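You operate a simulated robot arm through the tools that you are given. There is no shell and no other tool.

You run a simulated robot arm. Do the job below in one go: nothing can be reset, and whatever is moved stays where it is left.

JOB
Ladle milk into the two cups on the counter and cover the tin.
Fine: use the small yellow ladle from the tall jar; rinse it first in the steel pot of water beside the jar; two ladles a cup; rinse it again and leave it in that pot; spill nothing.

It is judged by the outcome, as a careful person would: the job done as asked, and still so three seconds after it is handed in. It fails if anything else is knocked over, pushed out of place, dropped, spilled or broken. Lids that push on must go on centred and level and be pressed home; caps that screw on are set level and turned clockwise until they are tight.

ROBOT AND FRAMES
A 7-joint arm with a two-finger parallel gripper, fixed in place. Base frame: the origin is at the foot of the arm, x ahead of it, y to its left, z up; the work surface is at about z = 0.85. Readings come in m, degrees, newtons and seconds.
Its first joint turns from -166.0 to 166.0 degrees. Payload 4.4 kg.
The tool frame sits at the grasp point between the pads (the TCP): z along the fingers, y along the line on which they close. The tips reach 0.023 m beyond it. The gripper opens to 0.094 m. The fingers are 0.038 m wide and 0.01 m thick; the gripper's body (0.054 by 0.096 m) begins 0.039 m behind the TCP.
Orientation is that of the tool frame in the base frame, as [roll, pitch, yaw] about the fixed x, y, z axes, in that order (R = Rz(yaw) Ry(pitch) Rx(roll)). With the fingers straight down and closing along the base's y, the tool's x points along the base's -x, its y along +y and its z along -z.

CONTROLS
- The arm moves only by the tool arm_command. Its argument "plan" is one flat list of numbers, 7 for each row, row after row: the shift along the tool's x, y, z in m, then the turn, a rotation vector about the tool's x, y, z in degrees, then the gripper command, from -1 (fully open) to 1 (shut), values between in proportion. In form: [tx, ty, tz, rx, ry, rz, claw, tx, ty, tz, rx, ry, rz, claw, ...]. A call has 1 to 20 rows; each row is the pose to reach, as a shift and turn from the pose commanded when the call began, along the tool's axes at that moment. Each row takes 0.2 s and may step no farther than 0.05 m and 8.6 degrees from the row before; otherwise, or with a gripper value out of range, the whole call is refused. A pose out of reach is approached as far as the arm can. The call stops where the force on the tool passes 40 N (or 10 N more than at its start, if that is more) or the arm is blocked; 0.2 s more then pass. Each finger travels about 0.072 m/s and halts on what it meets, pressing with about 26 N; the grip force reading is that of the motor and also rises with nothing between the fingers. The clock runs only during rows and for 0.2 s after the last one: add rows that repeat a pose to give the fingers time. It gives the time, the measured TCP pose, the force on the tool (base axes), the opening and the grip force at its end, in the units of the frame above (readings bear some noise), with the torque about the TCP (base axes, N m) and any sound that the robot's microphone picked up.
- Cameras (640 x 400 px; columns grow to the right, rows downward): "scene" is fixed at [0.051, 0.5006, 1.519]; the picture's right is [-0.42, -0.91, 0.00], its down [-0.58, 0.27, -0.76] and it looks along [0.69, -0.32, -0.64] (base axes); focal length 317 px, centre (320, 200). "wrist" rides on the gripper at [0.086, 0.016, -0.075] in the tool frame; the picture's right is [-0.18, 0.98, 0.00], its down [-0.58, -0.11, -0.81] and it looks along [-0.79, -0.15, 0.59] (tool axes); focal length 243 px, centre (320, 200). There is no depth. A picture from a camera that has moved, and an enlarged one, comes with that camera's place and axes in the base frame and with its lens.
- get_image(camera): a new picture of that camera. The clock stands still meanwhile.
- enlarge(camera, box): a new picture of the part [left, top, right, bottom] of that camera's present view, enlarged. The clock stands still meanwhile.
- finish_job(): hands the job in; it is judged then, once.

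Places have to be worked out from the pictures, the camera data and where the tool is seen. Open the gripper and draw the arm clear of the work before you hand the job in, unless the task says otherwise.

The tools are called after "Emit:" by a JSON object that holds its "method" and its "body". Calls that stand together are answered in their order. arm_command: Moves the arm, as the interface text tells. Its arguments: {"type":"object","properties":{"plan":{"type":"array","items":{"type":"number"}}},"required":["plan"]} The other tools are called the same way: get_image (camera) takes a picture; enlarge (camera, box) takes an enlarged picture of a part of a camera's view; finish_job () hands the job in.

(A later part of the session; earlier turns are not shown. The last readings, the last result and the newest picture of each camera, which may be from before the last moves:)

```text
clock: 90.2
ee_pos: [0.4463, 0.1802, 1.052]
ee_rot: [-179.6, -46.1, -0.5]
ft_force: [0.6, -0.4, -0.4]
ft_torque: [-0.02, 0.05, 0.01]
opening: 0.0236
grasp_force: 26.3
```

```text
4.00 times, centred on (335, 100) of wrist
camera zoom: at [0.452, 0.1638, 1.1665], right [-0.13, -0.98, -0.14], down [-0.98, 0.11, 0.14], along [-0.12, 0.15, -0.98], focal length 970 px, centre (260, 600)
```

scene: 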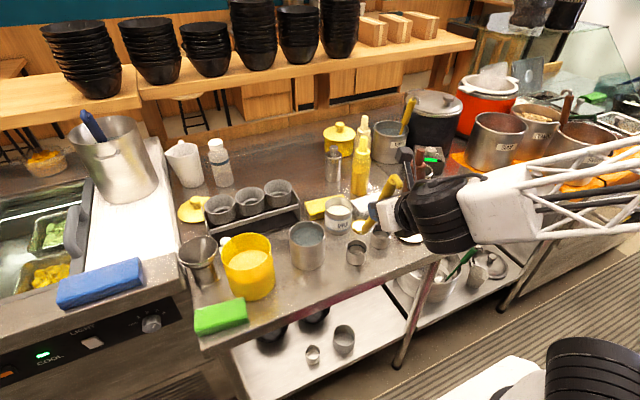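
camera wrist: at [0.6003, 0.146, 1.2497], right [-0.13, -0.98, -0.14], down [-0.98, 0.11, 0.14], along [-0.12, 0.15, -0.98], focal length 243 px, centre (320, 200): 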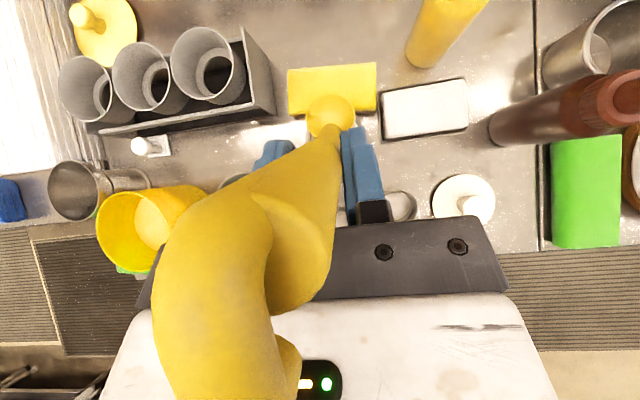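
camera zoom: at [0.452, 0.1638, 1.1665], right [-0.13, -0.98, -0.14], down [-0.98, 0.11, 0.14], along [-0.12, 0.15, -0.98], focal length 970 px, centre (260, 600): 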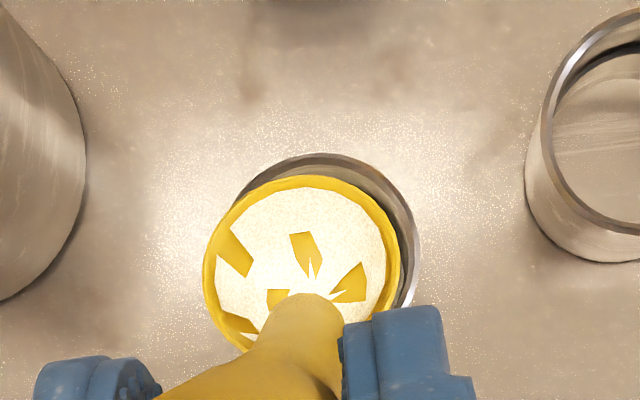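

Cup 1 has one ladle. Raising and returning to the tin for the second one.

Emit:
{"method": "arm_command", "body": {"plan": [0.018, 0, -0.0173, 0, 0, 0, 1, 0.036, 0, -0.0347, 0, 0, 0, 1, 0.0565, 0.0033, -0.0134, 0, 0, 0, 1, 0.0771, 0.0066, 0.008, 0, 0, 0, 1, 0.0976, 0.0099, 0.0293, 0, 0, 0, 1, 0.1181, 0.0132, 0.0506, 0, 0, 0, 1, 0.1386, 0.0165, 0.072, 0, 0, 0, 1, 0.1236, 0.0165, 0.0865, 0, 0, 0, 1, 0.1086, 0.0165, 0.1009, 0, 0, 0, 1, 0.1086, 0.0165, 0.1009, 0, 0, 0, 1]}}

Emit:
{"method": "enlarge", "body": {"camera": "wrist", "box": [270, 50, 400, 150]}}

Emit:
{"method": "enlarge", "body": {"camera": "scene", "box": [300, 160, 420, 280]}}

```text
clock: 92.4
ee_pos: [0.5943, 0.1616, 1.0605]
ee_rot: [-179.6, -46.1, -0.5]
ft_force: [0.3, -0.1, -0.7]
ft_torque: [-0.02, -0.01, -0.01]
opening: 0.0237
grasp_force: 26.2
```

```text
4.00 times, centred on (335, 100) of wrist
camera zoom: at [0.6001, 0.1468, 1.1745], right [-0.13, -0.98, -0.14], down [-0.98, 0.11, 0.14], along [-0.12, 0.15, -0.98], focal length 970 px, centre (260, 600)
```

zoom: 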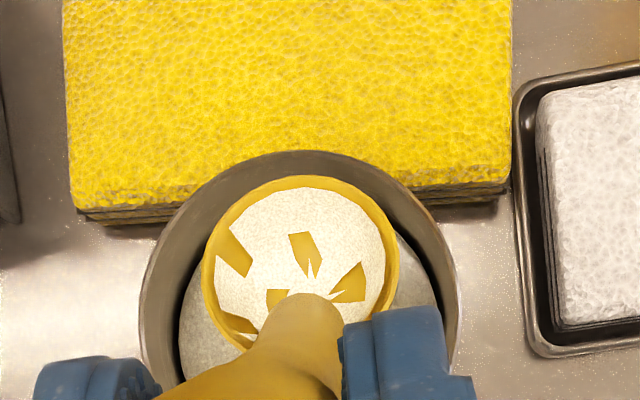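

```text
3.33 times, centred on (360, 220) of scene
camera zoom: at [0.051, 0.5006, 1.519], right [-0.42, -0.91, 0.0], down [-0.58, 0.27, -0.76], along [0.69, -0.32, -0.64], focal length 1055 px, centre (187, 133)
```

zoom: 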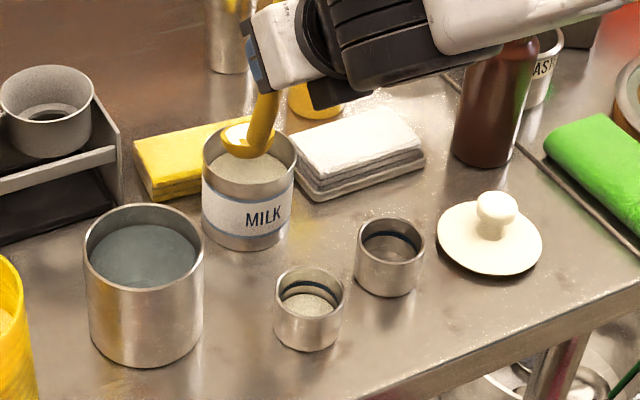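

Cup 1 shows the first ladle of milk, with nothing spilled. Second dip: down, back up with levelling, and hold over the tin to drip off.

Emit:
{"method": "arm_command", "body": {"plan": [-0.0114, -0.001, 0.0116, 0, 0, 0, 1, -0.0227, -0.002, 0.0232, 0, 0, 0, 1, -0.034, -0.003, 0.0349, 0, 0, 0, 1, -0.0454, -0.003, 0.0465, 0, 0, 0, 1, -0.0454, -0.003, 0.0465, 0, 0, 0, 1, -0.0454, -0.003, 0.0465, 0, 0, 0, 1, -0.0466, -0.003, 0.0367, 0, 4, 0, 1, -0.048, -0.003, 0.0274, 0, 8, 0, 1, -0.0426, -0.003, 0.0222, 0, 8, 0, 1, -0.0372, -0.003, 0.017, 0, 8, 0, 1, -0.0264, -0.003, 0.0066, 0, 8, 0, 1, -0.0156, -0.003, -0.0038, 0, 8, 0, 1, -0.0048, -0.003, -0.0142, 0, 8, 0, 1, 0.0097, -0.003, -0.028, 0, 8, 0, 1, 0.0133, -0.003, -0.0315, 0, 8, 0, 1, 0.0133, -0.003, -0.0315, 0, 8, 0, 1, 0.0133, -0.003, -0.0315, 0, 8, 0, 1, 0.0133, -0.003, -0.0315, 0, 8, 0, 1, 0.0133, -0.003, -0.0315, 0, 8, 0, 1, 0.0133, -0.003, -0.0315, 0, 8, 0, 1]}}

Emit:
{"method": "enlarge", "body": {"camera": "wrist", "box": [270, 50, 400, 150]}}

Emit:
{"method": "enlarge", "body": {"camera": "scene", "box": [300, 150, 400, 250]}}

```text
clock: 96.6
ee_pos: [0.5813, 0.1669, 1.0922]
ee_rot: [-179.7, -54.1, -0.6]
ft_force: [0.5, 0.2, -2.0]
ft_torque: [-0.03, 0.03, -0.01]
opening: 0.0238
grasp_force: 26.0
```

```text
4.00 times, centred on (335, 100) of wrist
camera zoom: at [0.5711, 0.1494, 1.2056], right [-0.11, -0.98, -0.15], down [-0.99, 0.11, 0.0], along [0.01, 0.15, -0.99], focal length 970 px, centre (260, 600)
```

zoom: 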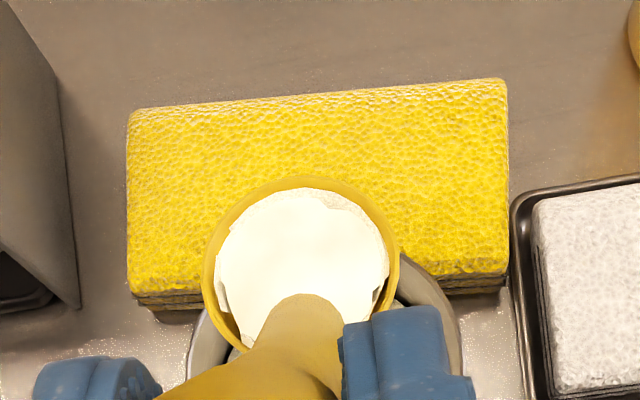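

```text
4.00 times, centred on (350, 200) of scene
camera zoom: at [0.051, 0.5006, 1.519], right [-0.42, -0.91, 0.0], down [-0.58, 0.27, -0.76], along [0.69, -0.32, -0.64], focal length 1266 px, centre (200, 200)
```

zoom: 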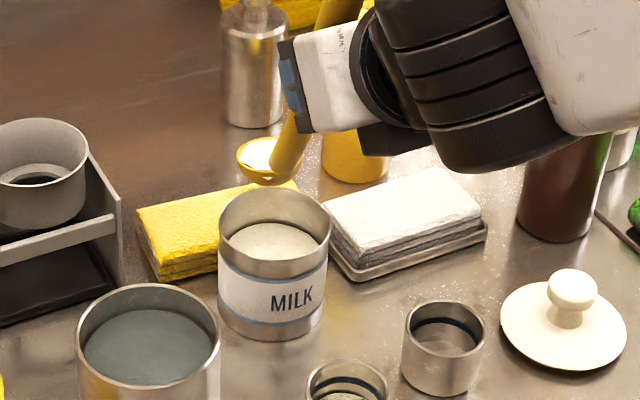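

Full ladle, no drips. Carrying it to cup 1 and lowering over it as before.

Emit:
{"method": "arm_command", "body": {"plan": [-0.0044, -0.0007, -0.0061, 0, 0, 0, 1, -0.014, -0.0021, -0.0194, 0, 0, 0, 1, -0.0281, -0.0043, -0.0388, 0, 0, 0, 1, -0.0439, -0.0067, -0.0607, 0, 0, 0, 1, -0.0597, -0.0091, -0.0825, 0, 0, 0, 1, -0.0738, -0.0113, -0.1019, 0, 0, 0, 1, -0.0834, -0.0127, -0.1152, 0, 0, 0, 1, -0.0878, -0.0134, -0.1213, 0, 0, 0, 1, -0.0975, -0.0134, -0.1143, 0, 0, 0, 1, -0.1089, -0.0134, -0.1061, 0, 0, 0, 1, -0.1202, -0.0134, -0.0978, 0, 0, 0, 1, -0.1267, -0.0134, -0.0932, 0, 0, 0, 1, -0.1267, -0.0134, -0.0932, 0, 0, 0, 1]}}

Emit:
{"method": "enlarge", "body": {"camera": "wrist", "box": [270, 50, 400, 150]}}

Emit:
{"method": "enlarge", "body": {"camera": "scene", "box": [310, 190, 430, 290]}}

```text
clock: 99.4
ee_pos: [0.4311, 0.1794, 1.0435]
ee_rot: [-179.5, -54.1, -0.6]
ft_force: [0.0, -0.5, -1.3]
ft_torque: [0.0, -0.01, 0.01]
opening: 0.0236
grasp_force: 26.0
```

```text
4.00 times, centred on (335, 100) of wrist
camera zoom: at [0.4213, 0.1634, 1.1574], right [-0.11, -0.98, -0.15], down [-0.99, 0.11, 0.0], along [0.01, 0.15, -0.99], focal length 970 px, centre (260, 600)
```

zoom: 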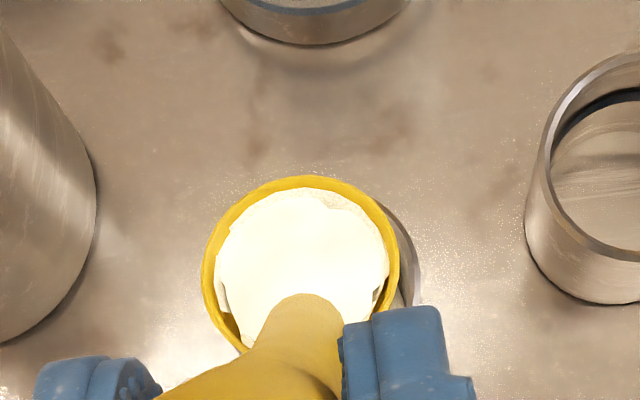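

```text
4.00 times, centred on (370, 240) of scene
camera zoom: at [0.051, 0.5006, 1.519], right [-0.42, -0.91, 0.0], down [-0.58, 0.27, -0.76], along [0.69, -0.32, -0.64], focal length 1266 px, centre (120, 40)
```

zoom: 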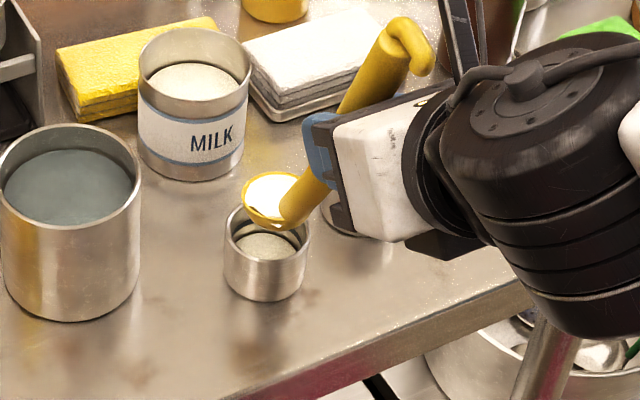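

Same pose over cup 1. Pouring the second ladle, in two stages so I can watch the level.

Emit:
{"method": "arm_command", "body": {"plan": [0.0102, 0, 0.0045, 0, -5, 0, 1, 0.0199, 0, 0.0097, 0, -10, 0, 1, 0.0291, 0, 0.0159, 0, -15, 0, 1, 0.0378, 0, 0.0228, 0, -20, 0, 1, 0.0459, 0, 0.0304, 0, -25, 0, 1, 0.0533, 0, 0.0388, 0, -30, 0, 1, 0.0599, 0, 0.0477, 0, -35, 0, 1, 0.0657, 0, 0.0572, 0, -40, 0, 1]}}

Emit:
{"method": "enlarge", "body": {"camera": "wrist", "box": [270, 30, 400, 150]}}

Emit:
{"method": "enlarge", "body": {"camera": "scene", "box": [330, 220, 394, 280]}}

```text
clock: 101.2
ee_pos: [0.5167, 0.1804, 1.0628]
ee_rot: [-179.7, -14.1, -0.3]
ft_force: [0.6, -0.1, -1.7]
ft_torque: [-0.01, 0.04, 0.0]
opening: 0.0238
grasp_force: 25.6
```

```text
3.33 times, centred on (335, 90) of wrist
camera zoom: at [0.5816, 0.1634, 1.157], right [-0.18, -0.98, -0.05], down [-0.76, 0.11, 0.64], along [-0.62, 0.16, -0.77], focal length 809 px, centre (270, 567)
```

zoom: 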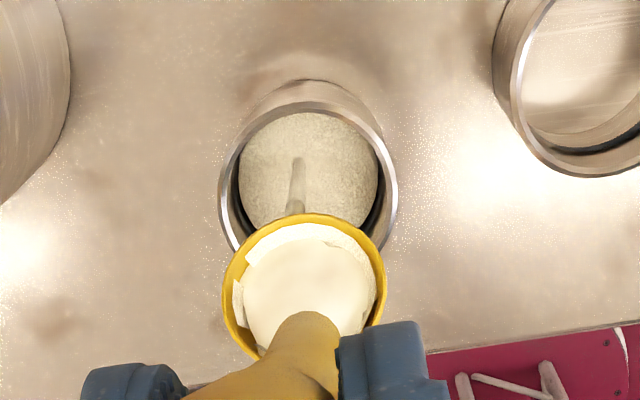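

```text
6.67 times, centred on (362, 250) of scene
camera zoom: at [0.051, 0.5006, 1.519], right [-0.42, -0.91, 0.0], down [-0.58, 0.27, -0.76], along [0.69, -0.32, -0.64], focal length 2111 px, centre (40, -133)
```

zoom: 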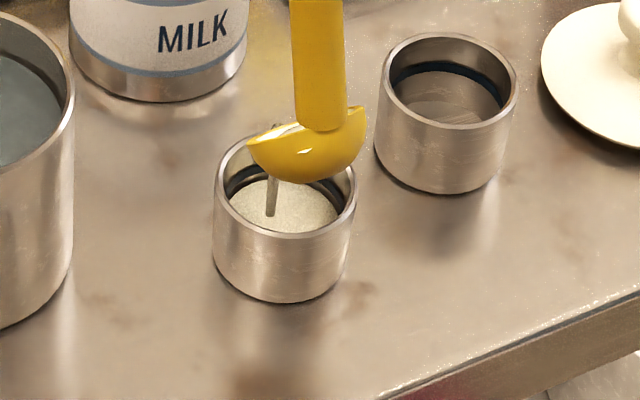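

Flowing into the cup. Completing the pour and holding.

Emit:
{"method": "arm_command", "body": {"plan": [0.0102, 0, 0.0045, 0, -5, 0, 1, 0.0199, 0, 0.0097, 0, -10, 0, 1, 0.0291, 0, 0.0159, 0, -15, 0, 1, 0.0378, 0, 0.0228, 0, -20, 0, 1, 0.0459, 0, 0.0304, 0, -25, 0, 1, 0.0533, 0, 0.0388, 0, -30, 0, 1, 0.0599, 0, 0.0477, 0, -35, 0, 1, 0.0599, 0, 0.0477, 0, -35, 0, 1, 0.0599, 0, 0.0477, 0, -35, 0, 1, 0.0599, 0, 0.0477, 0, -35, 0, 1, 0.0599, 0, 0.0477, 0, -35, 0, 1, 0.0599, 0, 0.0477, 0, -35, 0, 1]}}

Emit:
{"method": "enlarge", "body": {"camera": "scene", "box": [330, 220, 394, 280]}}

Emit:
{"method": "enlarge", "body": {"camera": "wrist", "box": [270, 10, 400, 150]}}

```text
clock: 103.8
ee_pos: [0.5866, 0.1804, 1.0327]
ee_rot: [-179.7, 20.8, -0.1]
ft_force: [1.1, 0.0, -0.3]
ft_torque: [-0.01, 0.01, 0.0]
opening: 0.0236
grasp_force: 25.7
```

```text
6.67 times, centred on (362, 250) of scene
camera zoom: at [0.051, 0.5006, 1.519], right [-0.42, -0.91, 0.0], down [-0.58, 0.27, -0.76], along [0.69, -0.32, -0.64], focal length 2111 px, centre (40, -133)
```

zoom: 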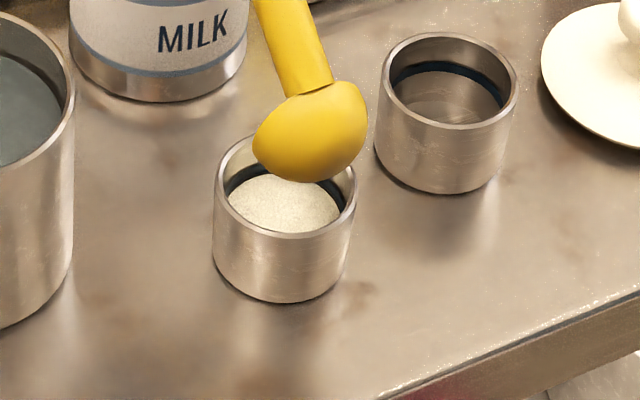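

```text
2.86 times, centred on (335, 80) of wrist
camera zoom: at [0.6928, 0.1632, 1.0708], right [-0.18, -0.98, 0.06], down [-0.25, 0.1, 0.96], along [-0.95, 0.15, -0.27], focal length 693 px, centre (277, 543)
```

zoom: 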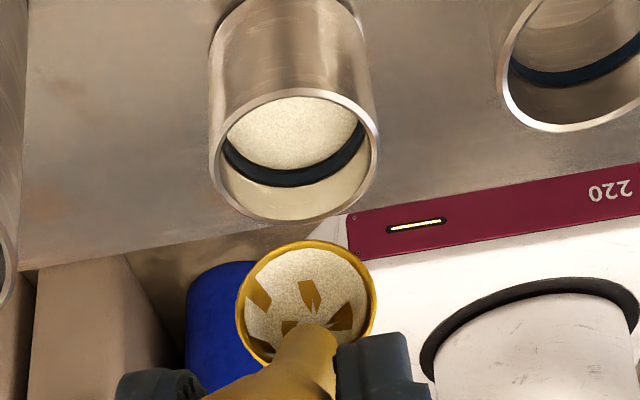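

Cup 1's milk now reaches its dark line after two ladles. Pitching back, then to the tin for cup 2.

Emit:
{"method": "arm_command", "body": {"plan": [-0.017, 0, -0.0052, 0, 8, 0, 1, -0.0345, 0, -0.008, 0, 16, 0, 1, -0.0523, 0, -0.0083, 0, 24, 0, 1, -0.0699, 0, -0.0061, 0, 32, 0, 1, -0.0871, 0, -0.0016, 0, 40, 0, 1, -0.1034, 0, 0.0053, 0, 48, 0, 1, -0.1186, 0, 0.0145, 0, 56, 0, 1, -0.1325, 0, 0.0256, 0, 64, 0, 1, -0.1372, 0, 0.0303, 0, 67, 0, 1, -0.1372, 0, 0.0303, 0, 67, 0, 1]}}

Emit:
{"method": "arm_command", "body": {"plan": [0.018, 0, -0.0173, 0, 0, 0, 1, 0.036, 0, -0.0347, 0, 0, 0, 1, 0.0565, 0.003, -0.0134, 0, 0, 0, 1, 0.0771, 0.006, 0.008, 0, 0, 0, 1, 0.0976, 0.009, 0.0293, 0, 0, 0, 1, 0.1181, 0.012, 0.0506, 0, 0, 0, 1, 0.1386, 0.0145, 0.072, 0, 0, 0, 1, 0.1236, 0.0145, 0.0865, 0, 0, 0, 1, 0.1086, 0.0145, 0.1009, 0, 0, 0, 1, 0.1086, 0.0145, 0.1009, 0, 0, 0, 1]}}

Emit:
{"method": "enlarge", "body": {"camera": "wrist", "box": [270, 50, 400, 150]}}

Emit:
{"method": "enlarge", "body": {"camera": "scene", "box": [300, 160, 420, 280]}}

```text
clock: 106.0
ee_pos: [0.4455, 0.1811, 1.0512]
ee_rot: [-179.6, -46.1, -0.5]
ft_force: [0.9, 0.7, -0.6]
ft_torque: [0.0, -0.03, -0.01]
opening: 0.0233
grasp_force: 25.7
```

```text
clock: 108.2
ee_pos: [0.5953, 0.166, 1.0605]
ee_rot: [-179.5, -46.2, -0.6]
ft_force: [-0.6, -0.1, -1.3]
ft_torque: [-0.02, -0.01, -0.02]
opening: 0.0238
grasp_force: 25.7
```

```text
4.00 times, centred on (335, 100) of wrist
camera zoom: at [0.6004, 0.1488, 1.175], right [-0.13, -0.98, -0.14], down [-0.98, 0.11, 0.14], along [-0.12, 0.15, -0.98], focal length 970 px, centre (260, 600)
```

zoom: 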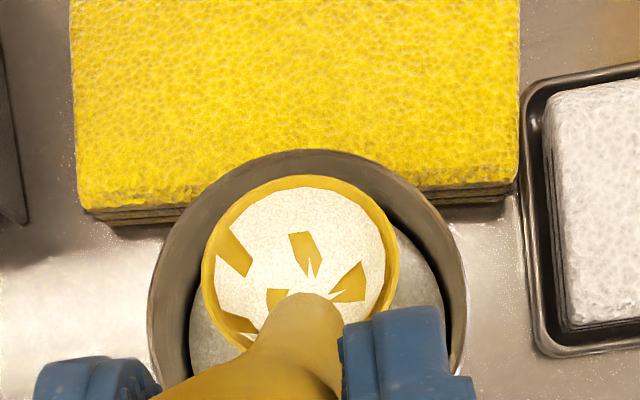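

```text
3.33 times, centred on (360, 220) of scene
camera zoom: at [0.051, 0.5006, 1.519], right [-0.42, -0.91, 0.0], down [-0.58, 0.27, -0.76], along [0.69, -0.32, -0.64], focal length 1055 px, centre (187, 133)
```

zoom: 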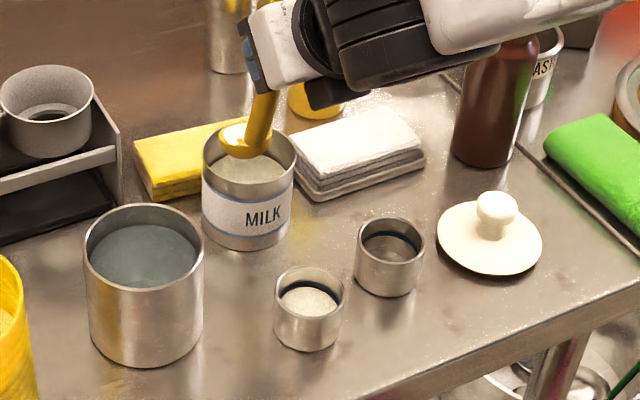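

Aligned with the tin again. Third dip, slightly deeper since the level has fallen.

Emit:
{"method": "arm_command", "body": {"plan": [-0.0117, 0, 0.0116, 0, 0, 0, 1, -0.0234, 0, 0.0232, 0, 0, 0, 1, -0.0352, 0, 0.0349, 0, 0, 0, 1, -0.0469, 0, 0.0465, 0, 0, 0, 1, -0.0469, 0, 0.0465, 0, 0, 0, 1, -0.0532, 0, 0.0444, 0, 4, 0, 1, -0.0589, 0, 0.0421, 0, 8, 0, 1, -0.0525, 0, 0.0359, 0, 8, 0, 1, -0.0467, 0, 0.0303, 0, 8, 0, 1, -0.0413, 0, 0.0251, 0, 8, 0, 1, -0.0359, 0, 0.0199, 0, 8, 0, 1, -0.0251, 0, 0.0095, 0, 8, 0, 1, -0.0143, 0, -0.0009, 0, 8, 0, 1, -0.0035, 0, -0.0113, 0, 8, 0, 1, 0.011, 0, -0.0251, 0, 8, 0, 1, 0.0153, 0, -0.0293, 0, 8, 0, 1, 0.0153, 0, -0.0293, 0, 8, 0, 1, 0.0153, 0, -0.0293, 0, 8, 0, 1, 0.0153, 0, -0.0293, 0, 8, 0, 1, 0.0153, 0, -0.0293, 0, 8, 0, 1]}}

Emit:
{"method": "enlarge", "body": {"camera": "wrist", "box": [270, 50, 400, 150]}}

Emit:
{"method": "enlarge", "body": {"camera": "scene", "box": [300, 150, 400, 250]}}

```text
clock: 112.4
ee_pos: [0.5843, 0.1642, 1.0926]
ee_rot: [-179.5, -54.0, -0.6]
ft_force: [-0.1, 0.4, -0.6]
ft_torque: [0.0, 0.01, 0.01]
opening: 0.0237
grasp_force: 26.0
```

```text
4.00 times, centred on (335, 100) of wrist
camera zoom: at [0.5744, 0.1485, 1.2058], right [-0.11, -0.98, -0.15], down [-0.99, 0.11, 0.0], along [0.01, 0.15, -0.99], focal length 970 px, centre (260, 600)
```

zoom: 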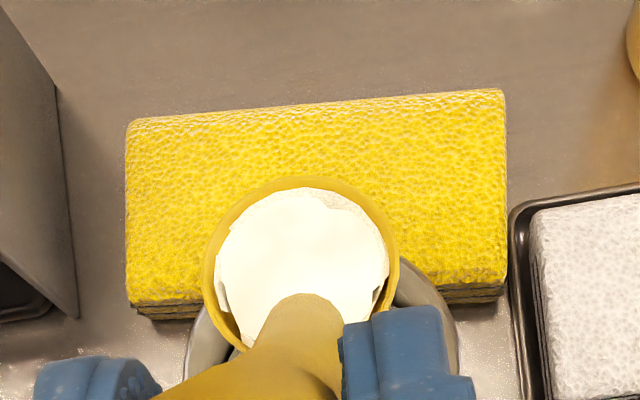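

```text
4.00 times, centred on (350, 200) of scene
camera zoom: at [0.051, 0.5006, 1.519], right [-0.42, -0.91, 0.0], down [-0.58, 0.27, -0.76], along [0.69, -0.32, -0.64], focal length 1266 px, centre (200, 200)
```

zoom: 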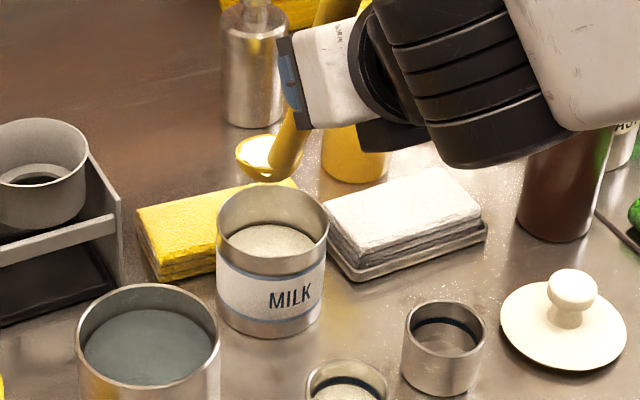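

Third ladle is full. Carrying it to cup 2 at about (0.529, 0.089).

Emit:
{"method": "arm_command", "body": {"plan": [-0.0039, 0.0037, -0.0053, 0, 0, 0, 1, -0.0124, 0.0117, -0.0171, 0, 0, 0, 1, -0.0247, 0.0235, -0.0341, 0, 0, 0, 1, -0.0386, 0.0367, -0.0534, 0, 0, 0, 1, -0.0525, 0.0499, -0.0726, 0, 0, 0, 1, -0.0648, 0.0617, -0.0896, 0, 0, 0, 1, -0.0733, 0.0697, -0.1014, 0, 0, 0, 1, -0.0772, 0.0734, -0.1067, 0, 0, 0, 1, -0.0772, 0.0734, -0.1067, 0, 0, 0, 1]}}

Emit:
{"method": "enlarge", "body": {"camera": "wrist", "box": [270, 50, 400, 150]}}

Emit:
{"method": "get_image", "body": {"camera": "scene"}}

```text
clock: 114.4
ee_pos: [0.4518, 0.092, 1.0926]
ee_rot: [-179.5, -54.0, -0.6]
ft_force: [-0.5, -0.5, -1.2]
ft_torque: [0.0, 0.01, -0.01]
opening: 0.0237
grasp_force: 26.1
```

```text
4.00 times, centred on (335, 100) of wrist
camera zoom: at [0.4425, 0.0753, 1.2054], right [-0.11, -0.98, -0.15], down [-0.99, 0.11, 0.0], along [0.01, 0.15, -0.99], focal length 970 px, centre (260, 600)
```

zoom: 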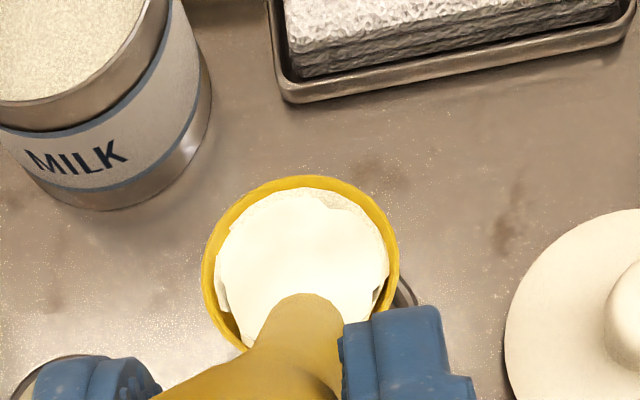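

```text
taken
```

scene: 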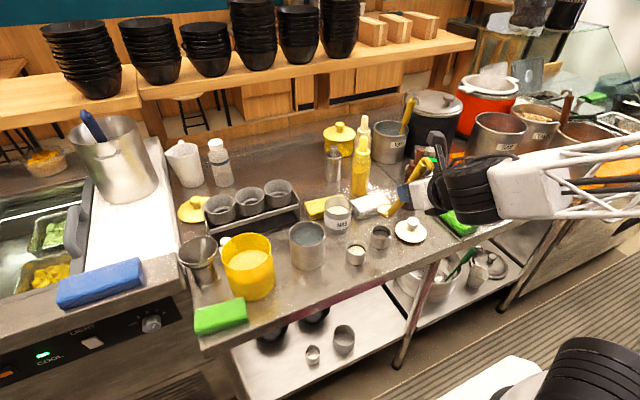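

Cup 2 sits under the bowl just as cup 1 did. Lowering and checking.

Emit:
{"method": "arm_command", "body": {"plan": [-0.0097, 0, 0.007, 0, 0, 0, 1, -0.0211, 0, 0.0152, 0, 0, 0, 1, -0.0324, 0, 0.0235, 0, 0, 0, 1, -0.0389, 0, 0.0281, 0, 0, 0, 1, -0.0389, 0, 0.0281, 0, 0, 0, 1]}}

Emit:
{"method": "enlarge", "body": {"camera": "wrist", "box": [270, 50, 400, 150]}}

Emit:
{"method": "enlarge", "body": {"camera": "scene", "box": [330, 180, 450, 280]}}

```text
clock: 115.6
ee_pos: [0.4516, 0.0926, 1.0441]
ee_rot: [-179.5, -54.1, -0.6]
ft_force: [0.2, -0.4, -1.8]
ft_torque: [0.0, 0.01, 0.02]
opening: 0.0235
grasp_force: 26.1
```

```text
4.00 times, centred on (335, 100) of wrist
camera zoom: at [0.4426, 0.0755, 1.1573], right [-0.11, -0.98, -0.15], down [-0.99, 0.11, 0.0], along [0.01, 0.15, -0.99], focal length 970 px, centre (260, 600)
```

zoom: 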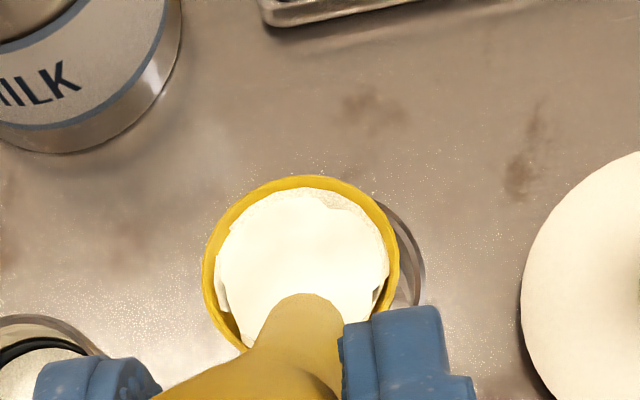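

```text
4.00 times, centred on (390, 230) of scene
camera zoom: at [0.051, 0.5006, 1.519], right [-0.42, -0.91, 0.0], down [-0.58, 0.27, -0.76], along [0.69, -0.32, -0.64], focal length 1266 px, centre (40, 80)
```

zoom: 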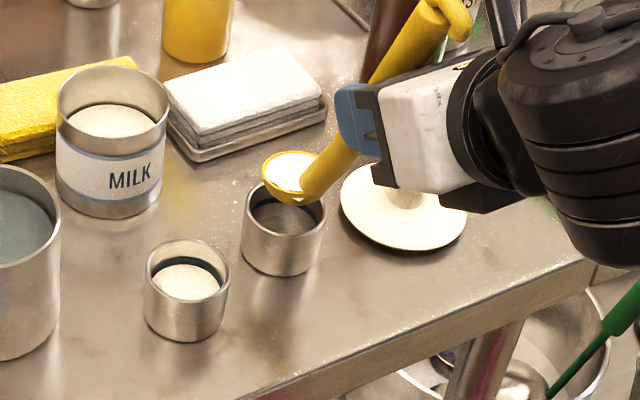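

Well placed. Pouring into cup 2, stage one.

Emit:
{"method": "arm_command", "body": {"plan": [0.0102, 0, 0.0045, 0, -5, 0, 1, 0.0199, 0, 0.0097, 0, -10, 0, 1, 0.0291, 0, 0.0159, 0, -15, 0, 1, 0.0378, 0, 0.0228, 0, -20, 0, 1, 0.0459, 0, 0.0304, 0, -25, 0, 1, 0.0533, 0, 0.0388, 0, -30, 0, 1, 0.0599, 0, 0.0477, 0, -35, 0, 1, 0.0657, 0, 0.0572, 0, -40, 0, 1]}}

Emit:
{"method": "enlarge", "body": {"camera": "wrist", "box": [270, 30, 400, 150]}}

Emit:
{"method": "get_image", "body": {"camera": "scene"}}

```text
clock: 117.4
ee_pos: [0.5364, 0.0918, 1.0637]
ee_rot: [-179.7, -14.0, -0.2]
ft_force: [-0.5, 1.7, -1.1]
ft_torque: [0.02, 0.02, -0.01]
opening: 0.0237
grasp_force: 25.8
```

```text
3.33 times, centred on (335, 90) of wrist
camera zoom: at [0.6022, 0.0747, 1.1567], right [-0.18, -0.98, -0.05], down [-0.76, 0.11, 0.64], along [-0.63, 0.15, -0.76], focal length 809 px, centre (270, 567)
```

zoom: 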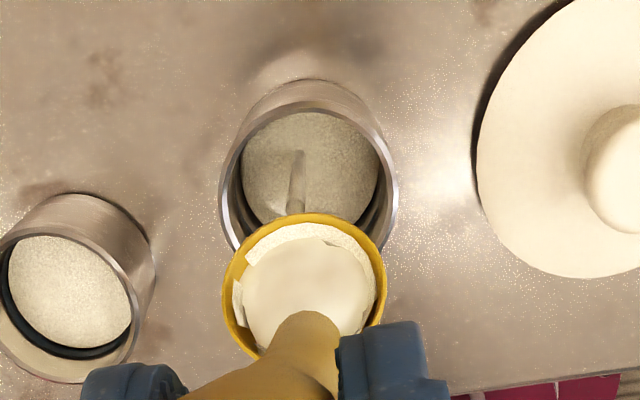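

```text
taken
```

scene: 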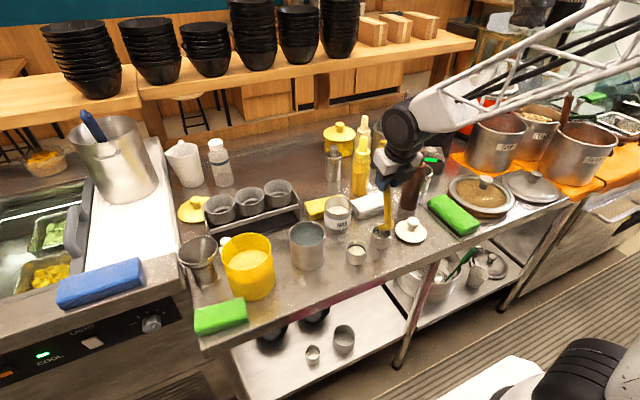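

Milk is landing in cup 2. Completing this pour (limiting the tilt to keep the camera clear of the yellow bottle).

Emit:
{"method": "arm_command", "body": {"plan": [0.0102, 0, 0.0045, 0, -5, 0, 1, 0.0199, 0, 0.0097, 0, -10, 0, 1, 0.0291, 0, 0.0159, 0, -15, 0, 1, 0.0378, 0, 0.0228, 0, -20, 0, 1, 0.0459, 0, 0.0304, 0, -25, 0, 1, 0.0459, 0, 0.0304, 0, -25, 0, 1, 0.0459, 0, 0.0304, 0, -25, 0, 1, 0.0459, 0, 0.0304, 0, -25, 0, 1, 0.0459, 0, 0.0304, 0, -25, 0, 1, 0.0459, 0, 0.0304, 0, -25, 0, 1, 0.0459, 0, 0.0304, 0, -25, 0, 1]}}

Emit:
{"method": "enlarge", "body": {"camera": "wrist", "box": [270, 10, 400, 150]}}

Emit:
{"method": "enlarge", "body": {"camera": "scene", "box": [330, 150, 450, 270]}}

```text
clock: 119.8
ee_pos: [0.5867, 0.0914, 1.0459]
ee_rot: [-179.7, 10.9, -0.2]
ft_force: [-0.6, 0.0, -0.8]
ft_torque: [0.01, -0.01, 0.0]
opening: 0.0236
grasp_force: 25.8
```

```text
2.86 times, centred on (335, 80) of wrist
camera zoom: at [0.6877, 0.0749, 1.1025], right [-0.18, -0.98, 0.03], down [-0.42, 0.11, 0.9], along [-0.89, 0.15, -0.43], focal length 693 px, centre (277, 543)
```

zoom: 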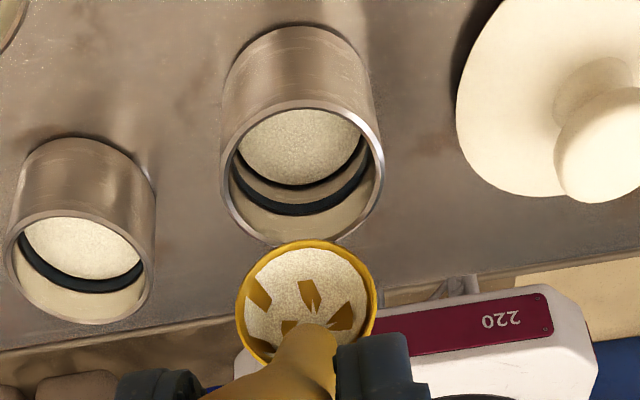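

```text
3.33 times, centred on (390, 210) of scene
camera zoom: at [0.051, 0.5006, 1.519], right [-0.42, -0.91, 0.0], down [-0.58, 0.27, -0.76], along [0.69, -0.32, -0.64], focal length 1055 px, centre (87, 167)
```

zoom: 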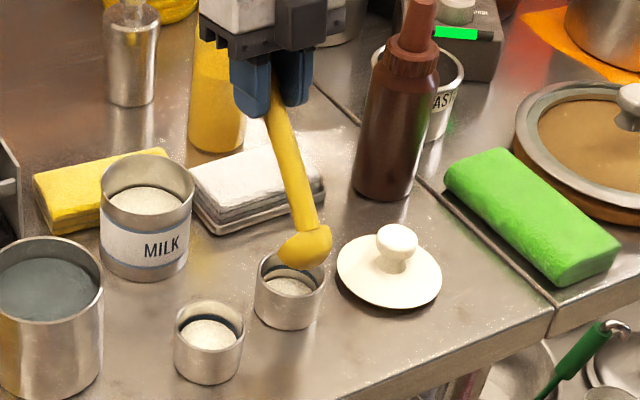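

Cup 2 has its first ladle. Pitching back over the cup and returning to the tin for the fourth ladle.

Emit:
{"method": "arm_command", "body": {"plan": [-0.017, 0, -0.0052, 0, 8, 0, 1, -0.0345, 0, -0.008, 0, 16, 0, 1, -0.0523, 0, -0.0083, 0, 24, 0, 1, -0.0699, 0, -0.0061, 0, 32, 0, 1, -0.0871, 0, -0.0016, 0, 40, 0, 1, -0.1034, 0, 0.0053, 0, 48, 0, 1, -0.1204, 0, 0.0158, 0, 56.5, 0, 1, -0.1204, 0, 0.0158, 0, 57, 0, 1]}}

Emit:
{"method": "arm_command", "body": {"plan": [0.018, 0, -0.0173, 0, 0, 0, 1, 0.036, 0, -0.0347, 0, 0, 0, 1, 0.0538, -0.0147, -0.0163, 0, 0, 0, 1, 0.0715, -0.0295, 0.0022, 0, 0, 0, 1, 0.0893, -0.0442, 0.0206, 0, 0, 0, 1, 0.107, -0.059, 0.0391, 0, 0, 0, 1, 0.1248, -0.0737, 0.0575, 0, 0, 0, 1, 0.1097, -0.0737, 0.072, 0, 0, 0, 1, 0.0945, -0.0737, 0.0866, 0, 0, 0, 1, 0.0945, -0.0737, 0.0866, 0, 0, 0, 1]}}

Emit:
{"method": "enlarge", "body": {"camera": "wrist", "box": [270, 50, 400, 150]}}

Emit:
{"method": "enlarge", "body": {"camera": "scene", "box": [300, 160, 420, 280]}}

```text
clock: 121.6
ee_pos: [0.4683, 0.0923, 1.0519]
ee_rot: [-179.6, -46.1, -0.6]
ft_force: [0.5, -1.5, -0.6]
ft_torque: [-0.02, 0.01, -0.01]
opening: 0.0236
grasp_force: 26.8
```

```text
clock: 123.8
ee_pos: [0.5961, 0.1642, 1.0596]
ee_rot: [-179.6, -46.1, -0.5]
ft_force: [0.1, 0.1, -0.3]
ft_torque: [-0.03, 0.04, 0.01]
opening: 0.0237
grasp_force: 26.3
```

```text
4.00 times, centred on (335, 100) of wrist
camera zoom: at [0.6021, 0.1481, 1.1745], right [-0.13, -0.98, -0.14], down [-0.98, 0.11, 0.14], along [-0.12, 0.15, -0.98], focal length 970 px, centre (260, 600)
```

zoom: 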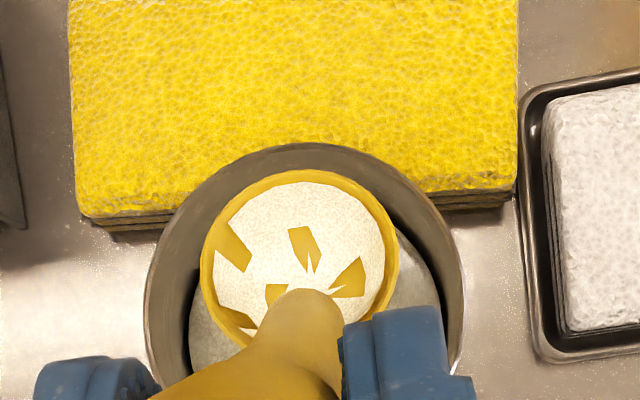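

```text
3.33 times, centred on (360, 220) of scene
camera zoom: at [0.051, 0.5006, 1.519], right [-0.42, -0.91, 0.0], down [-0.58, 0.27, -0.76], along [0.69, -0.32, -0.64], focal length 1055 px, centre (187, 133)
```

zoom: 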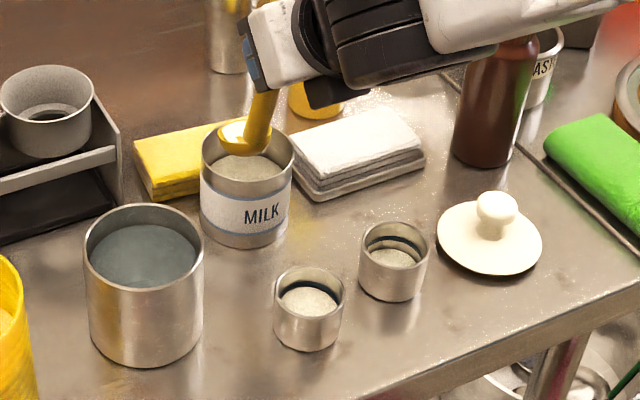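

Cup 2 seems to have shifted by a few millimetres. Let me look closely at both cups and the counter around them.

Emit:
{"method": "enlarge", "body": {"camera": "scene", "box": [340, 220, 404, 270]}}

Emit:
{"method": "enlarge", "body": {"camera": "wrist", "box": [370, 100, 530, 230]}}

```text
8.00 times, centred on (372, 245) of scene
camera zoom: at [0.051, 0.5006, 1.519], right [-0.42, -0.91, 0.0], down [-0.58, 0.27, -0.76], along [0.69, -0.32, -0.64], focal length 2533 px, centre (-96, -160)
```

zoom: 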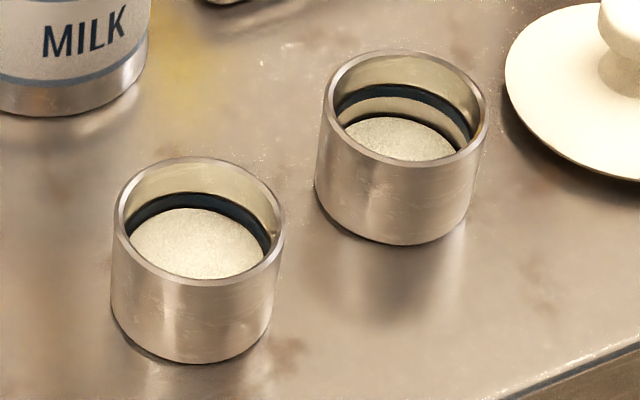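

```text
3.08 times, centred on (450, 165) of wrist
camera zoom: at [0.6021, 0.1481, 1.1745], right [-0.13, -0.98, -0.14], down [-0.98, 0.11, 0.14], along [-0.12, 0.15, -0.98], focal length 746 px, centre (-80, 308)
```

zoom: 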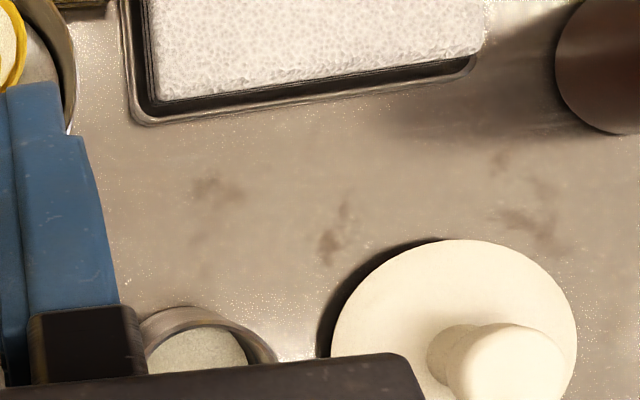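

Both cups are upright with clean surroundings; cup 2 moved only about 6 mm. I'll use more clearance over it next time. Now the fourth dip, stopping at depth to check forces.

Emit:
{"method": "arm_command", "body": {"plan": [-0.008, -0.001, 0.0145, 0, 0, 0, 1, -0.0199, -0.001, 0.0263, 0, 0, 0, 1, -0.0318, -0.001, 0.038, 0, 0, 0, 1, -0.0416, -0.001, 0.0475, 0, 0, 0, 1, -0.0447, -0.001, 0.0491, 0, 0, 0, 1, -0.0447, -0.001, 0.0491, 0, 0, 0, 1]}}

Emit:
{"method": "enlarge", "body": {"camera": "wrist", "box": [270, 50, 400, 150]}}

Emit:
{"method": "enlarge", "body": {"camera": "scene", "box": [300, 160, 400, 240]}}

```text
clock: 125.2
ee_pos: [0.6, 0.1666, 0.9946]
ee_rot: [-179.6, -46.1, -0.5]
ft_force: [-0.3, 0.2, 0.2]
ft_torque: [-0.02, 0.01, -0.01]
opening: 0.0235
grasp_force: 25.6
```

```text
4.00 times, centred on (335, 100) of wrist
camera zoom: at [0.6061, 0.1499, 1.1089], right [-0.13, -0.98, -0.14], down [-0.98, 0.11, 0.14], along [-0.12, 0.15, -0.98], focal length 970 px, centre (260, 600)
```

zoom: 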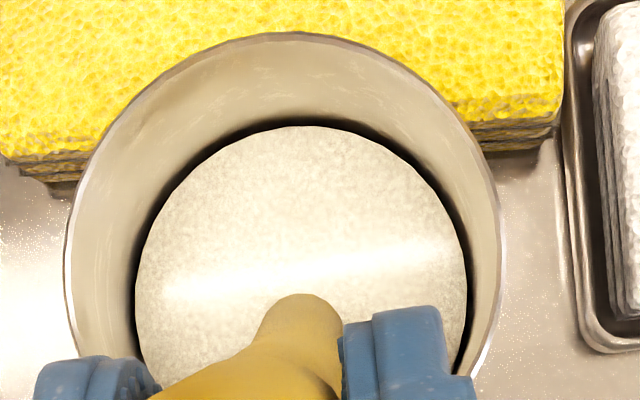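

```text
5.00 times, centred on (350, 200) of scene
camera zoom: at [0.051, 0.5006, 1.519], right [-0.42, -0.91, 0.0], down [-0.58, 0.27, -0.76], along [0.69, -0.32, -0.64], focal length 1583 px, centre (170, 200)
```

zoom: 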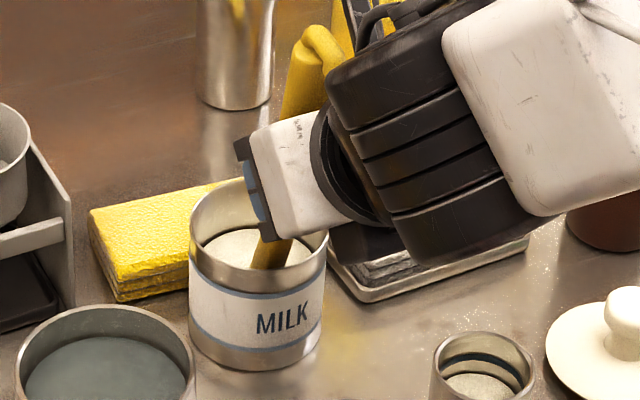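

Under the milk, no contact forces. Raising 8 mm and levelling the bowl while its lip is still submerged, then checking force.

Emit:
{"method": "arm_command", "body": {"plan": [0.003, 0, -0.0012, 0, 0, 0, 1, 0.006, 0, -0.0024, 0, 0, 0, 1, -0.0017, 0, -0.006, 0, 4, 0, 1, -0.0095, 0, -0.0089, 0, 8, 0, 1, -0.0095, 0, -0.0089, 0, 8, 0, 1]}}

Emit:
{"method": "enlarge", "body": {"camera": "wrist", "box": [270, 50, 400, 150]}}

```text
clock: 126.4
ee_pos: [0.5868, 0.1666, 0.9936]
ee_rot: [-179.5, -54.1, -0.6]
ft_force: [0.3, 0.0, 0.0]
ft_torque: [0.01, 0.02, -0.03]
opening: 0.0232
grasp_force: 25.7
```

```text
4.00 times, centred on (335, 100) of wrist
camera zoom: at [0.577, 0.1501, 1.1077], right [-0.11, -0.98, -0.15], down [-0.99, 0.11, 0.0], along [0.02, 0.15, -0.99], focal length 970 px, centre (260, 600)
```

zoom: 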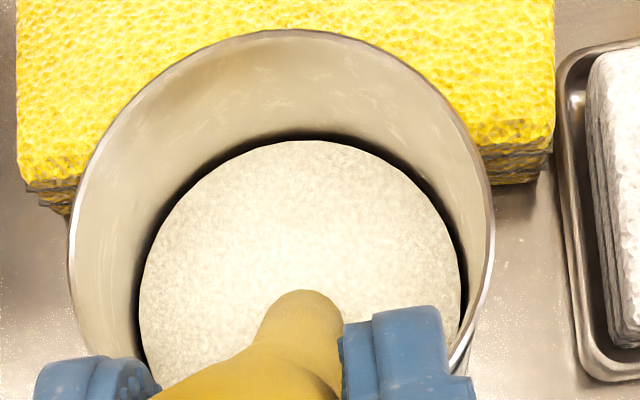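

Still under milk and free of contact. Lifting straight up and holding for drips.

Emit:
{"method": "arm_command", "body": {"plan": [0.0065, 0, -0.0047, 0, 0, 0, 1, 0.013, 0, -0.0094, 0, 0, 0, 1, 0.0243, 0, -0.0176, 0, 0, 0, 1, 0.0365, 0, -0.0264, 0, 0, 0, 1, 0.0486, 0, -0.0352, 0, 0, 0, 1, 0.0648, 0, -0.0469, 0, 0, 0, 1, 0.081, 0, -0.0586, 0, 0, 0, 1, 0.081, 0, -0.0586, 0, 0, 0, 1, 0.081, 0, -0.0586, 0, 0, 0, 1, 0.081, 0, -0.0586, 0, 0, 0, 1, 0.081, 0, -0.0586, 0, 0, 0, 1, 0.081, 0, -0.0586, 0, 0, 0, 1]}}

Emit:
{"method": "enlarge", "body": {"camera": "wrist", "box": [270, 50, 400, 150]}}

Emit:
{"method": "enlarge", "body": {"camera": "scene", "box": [300, 150, 420, 270]}}

```text
clock: 129.0
ee_pos: [0.5861, 0.1672, 1.0942]
ee_rot: [-179.5, -54.1, -0.6]
ft_force: [-0.1, 1.4, -0.7]
ft_torque: [0.03, 0.03, -0.01]
opening: 0.0238
grasp_force: 25.9
```

```text
4.00 times, centred on (335, 100) of wrist
camera zoom: at [0.5768, 0.149, 1.2077], right [-0.11, -0.98, -0.15], down [-0.99, 0.11, 0.0], along [0.01, 0.15, -0.99], focal length 970 px, centre (260, 600)
```

zoom: 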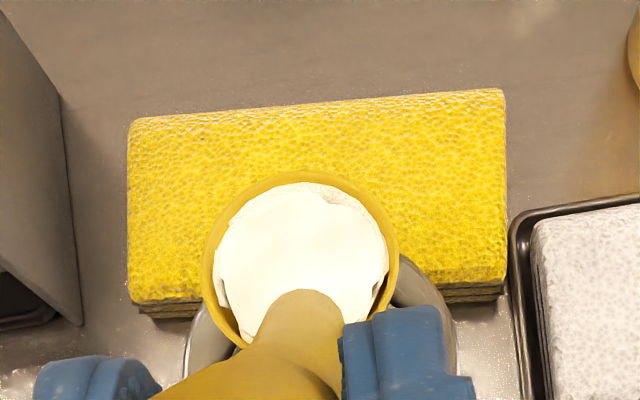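

```text
3.33 times, centred on (360, 210) of scene
camera zoom: at [0.051, 0.5006, 1.519], right [-0.42, -0.91, 0.0], down [-0.58, 0.27, -0.76], along [0.69, -0.32, -0.64], focal length 1055 px, centre (187, 167)
```

zoom: 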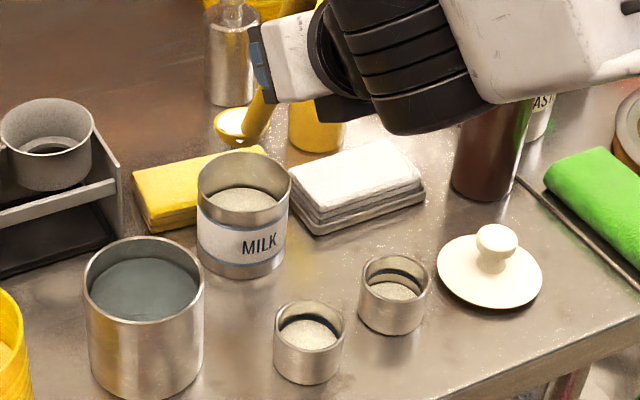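

Full fourth ladle. Carrying it to cup 2 (now at ≈(0.522, 0.088)).

Emit:
{"method": "arm_command", "body": {"plan": [-0.0042, 0.0039, -0.0057, 0, 0, 0, 1, -0.0133, 0.0125, -0.0184, 0, 0, 0, 1, -0.0266, 0.025, -0.0368, 0, 0, 0, 1, -0.0416, 0.0391, -0.0575, 0, 0, 0, 1, -0.0566, 0.0532, -0.0781, 0, 0, 0, 1, -0.0699, 0.0657, -0.0965, 0, 0, 0, 1, -0.079, 0.0743, -0.1092, 0, 0, 0, 1, -0.0832, 0.0782, -0.1149, 0, 0, 0, 1, -0.0832, 0.0782, -0.1149, 0, 0, 0, 1]}}

Emit:
{"method": "enlarge", "body": {"camera": "wrist", "box": [270, 50, 400, 150]}}

Emit:
{"method": "enlarge", "body": {"camera": "scene", "box": [330, 170, 450, 270]}}

```text
clock: 131.0
ee_pos: [0.4451, 0.0895, 1.0936]
ee_rot: [-179.5, -54.1, -0.6]
ft_force: [-0.4, -0.2, -0.5]
ft_torque: [0.0, 0.05, -0.02]
opening: 0.0237
grasp_force: 26.0
```

```text
4.00 times, centred on (335, 100) of wrist
camera zoom: at [0.4348, 0.0718, 1.2073], right [-0.11, -0.98, -0.15], down [-0.99, 0.11, 0.0], along [0.01, 0.15, -0.99], focal length 970 px, centre (260, 600)
```

zoom: 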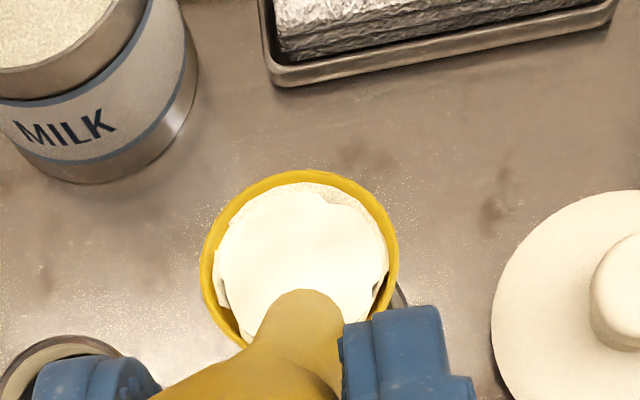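

```text
4.00 times, centred on (390, 220) of scene
camera zoom: at [0.051, 0.5006, 1.519], right [-0.42, -0.91, 0.0], down [-0.58, 0.27, -0.76], along [0.69, -0.32, -0.64], focal length 1266 px, centre (40, 120)
```

zoom: 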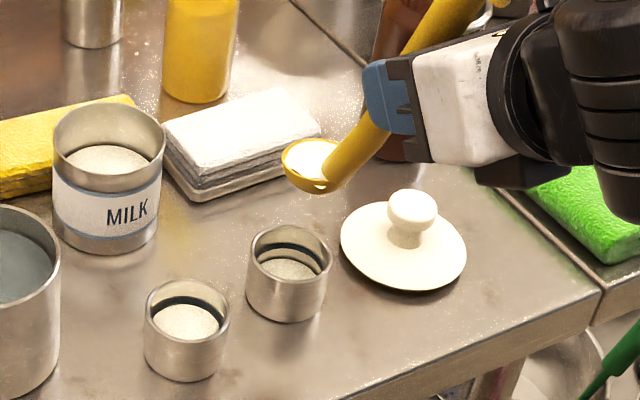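

Aligned over cup 2. Lowering a little less than before (for clearance) and pouring, stage one.

Emit:
{"method": "arm_command", "body": {"plan": [-0.008, 0, 0.0067, 0, 0, 0, 1, -0.0191, 0, 0.016, 0, 0, 0, 1, -0.0286, 0, 0.024, 0, 0, 0, 1, -0.0318, 0, 0.0267, 0, 0, 0, 1, -0.0318, 0, 0.0267, 0, 0, 0, 1, -0.0216, 0, 0.0312, 0, -5, 0, 1, -0.0119, 0, 0.0364, 0, -10, 0, 1, -0.0027, 0, 0.0426, 0, -15, 0, 1, 0.006, 0, 0.0495, 0, -20, 0, 1, 0.0141, 0, 0.0571, 0, -25, 0, 1, 0.0215, 0, 0.0655, 0, -30, 0, 1, 0.0281, 0, 0.0744, 0, -35, 0, 1, 0.0339, 0, 0.0839, 0, -40, 0, 1]}}

Emit:
{"method": "enlarge", "body": {"camera": "wrist", "box": [270, 30, 400, 150]}}

Emit:
{"method": "enlarge", "body": {"camera": "scene", "box": [340, 200, 420, 270]}}

```text
clock: 133.8
ee_pos: [0.5326, 0.0872, 1.0711]
ee_rot: [-179.8, -14.0, -0.3]
ft_force: [-0.5, -0.5, -0.1]
ft_torque: [-0.01, 0.03, 0.01]
opening: 0.0238
grasp_force: 26.3
```

```text
3.33 times, centred on (335, 90) of wrist
camera zoom: at [0.5986, 0.0715, 1.165], right [-0.18, -0.98, -0.05], down [-0.76, 0.11, 0.64], along [-0.62, 0.15, -0.77], focal length 809 px, centre (270, 567)
```

zoom: 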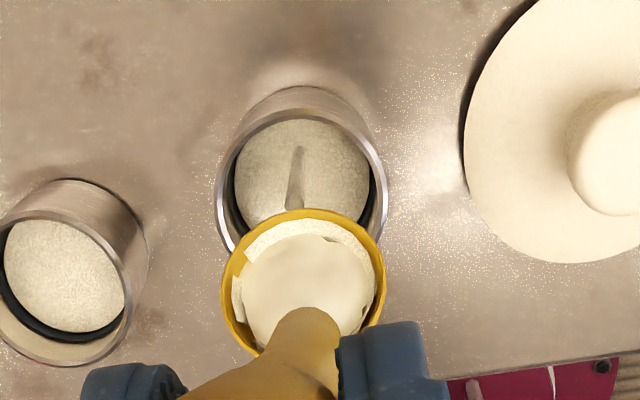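

```text
5.71 times, centred on (380, 235) of scene
camera zoom: at [0.051, 0.5006, 1.519], right [-0.42, -0.91, 0.0], down [-0.58, 0.27, -0.76], along [0.69, -0.32, -0.64], focal length 1809 px, centre (-23, 0)
```

zoom: 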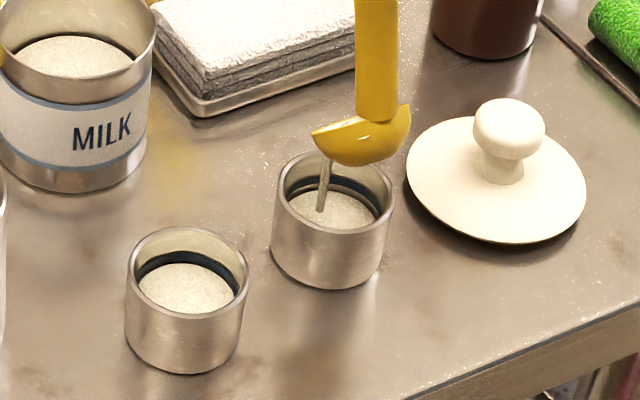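

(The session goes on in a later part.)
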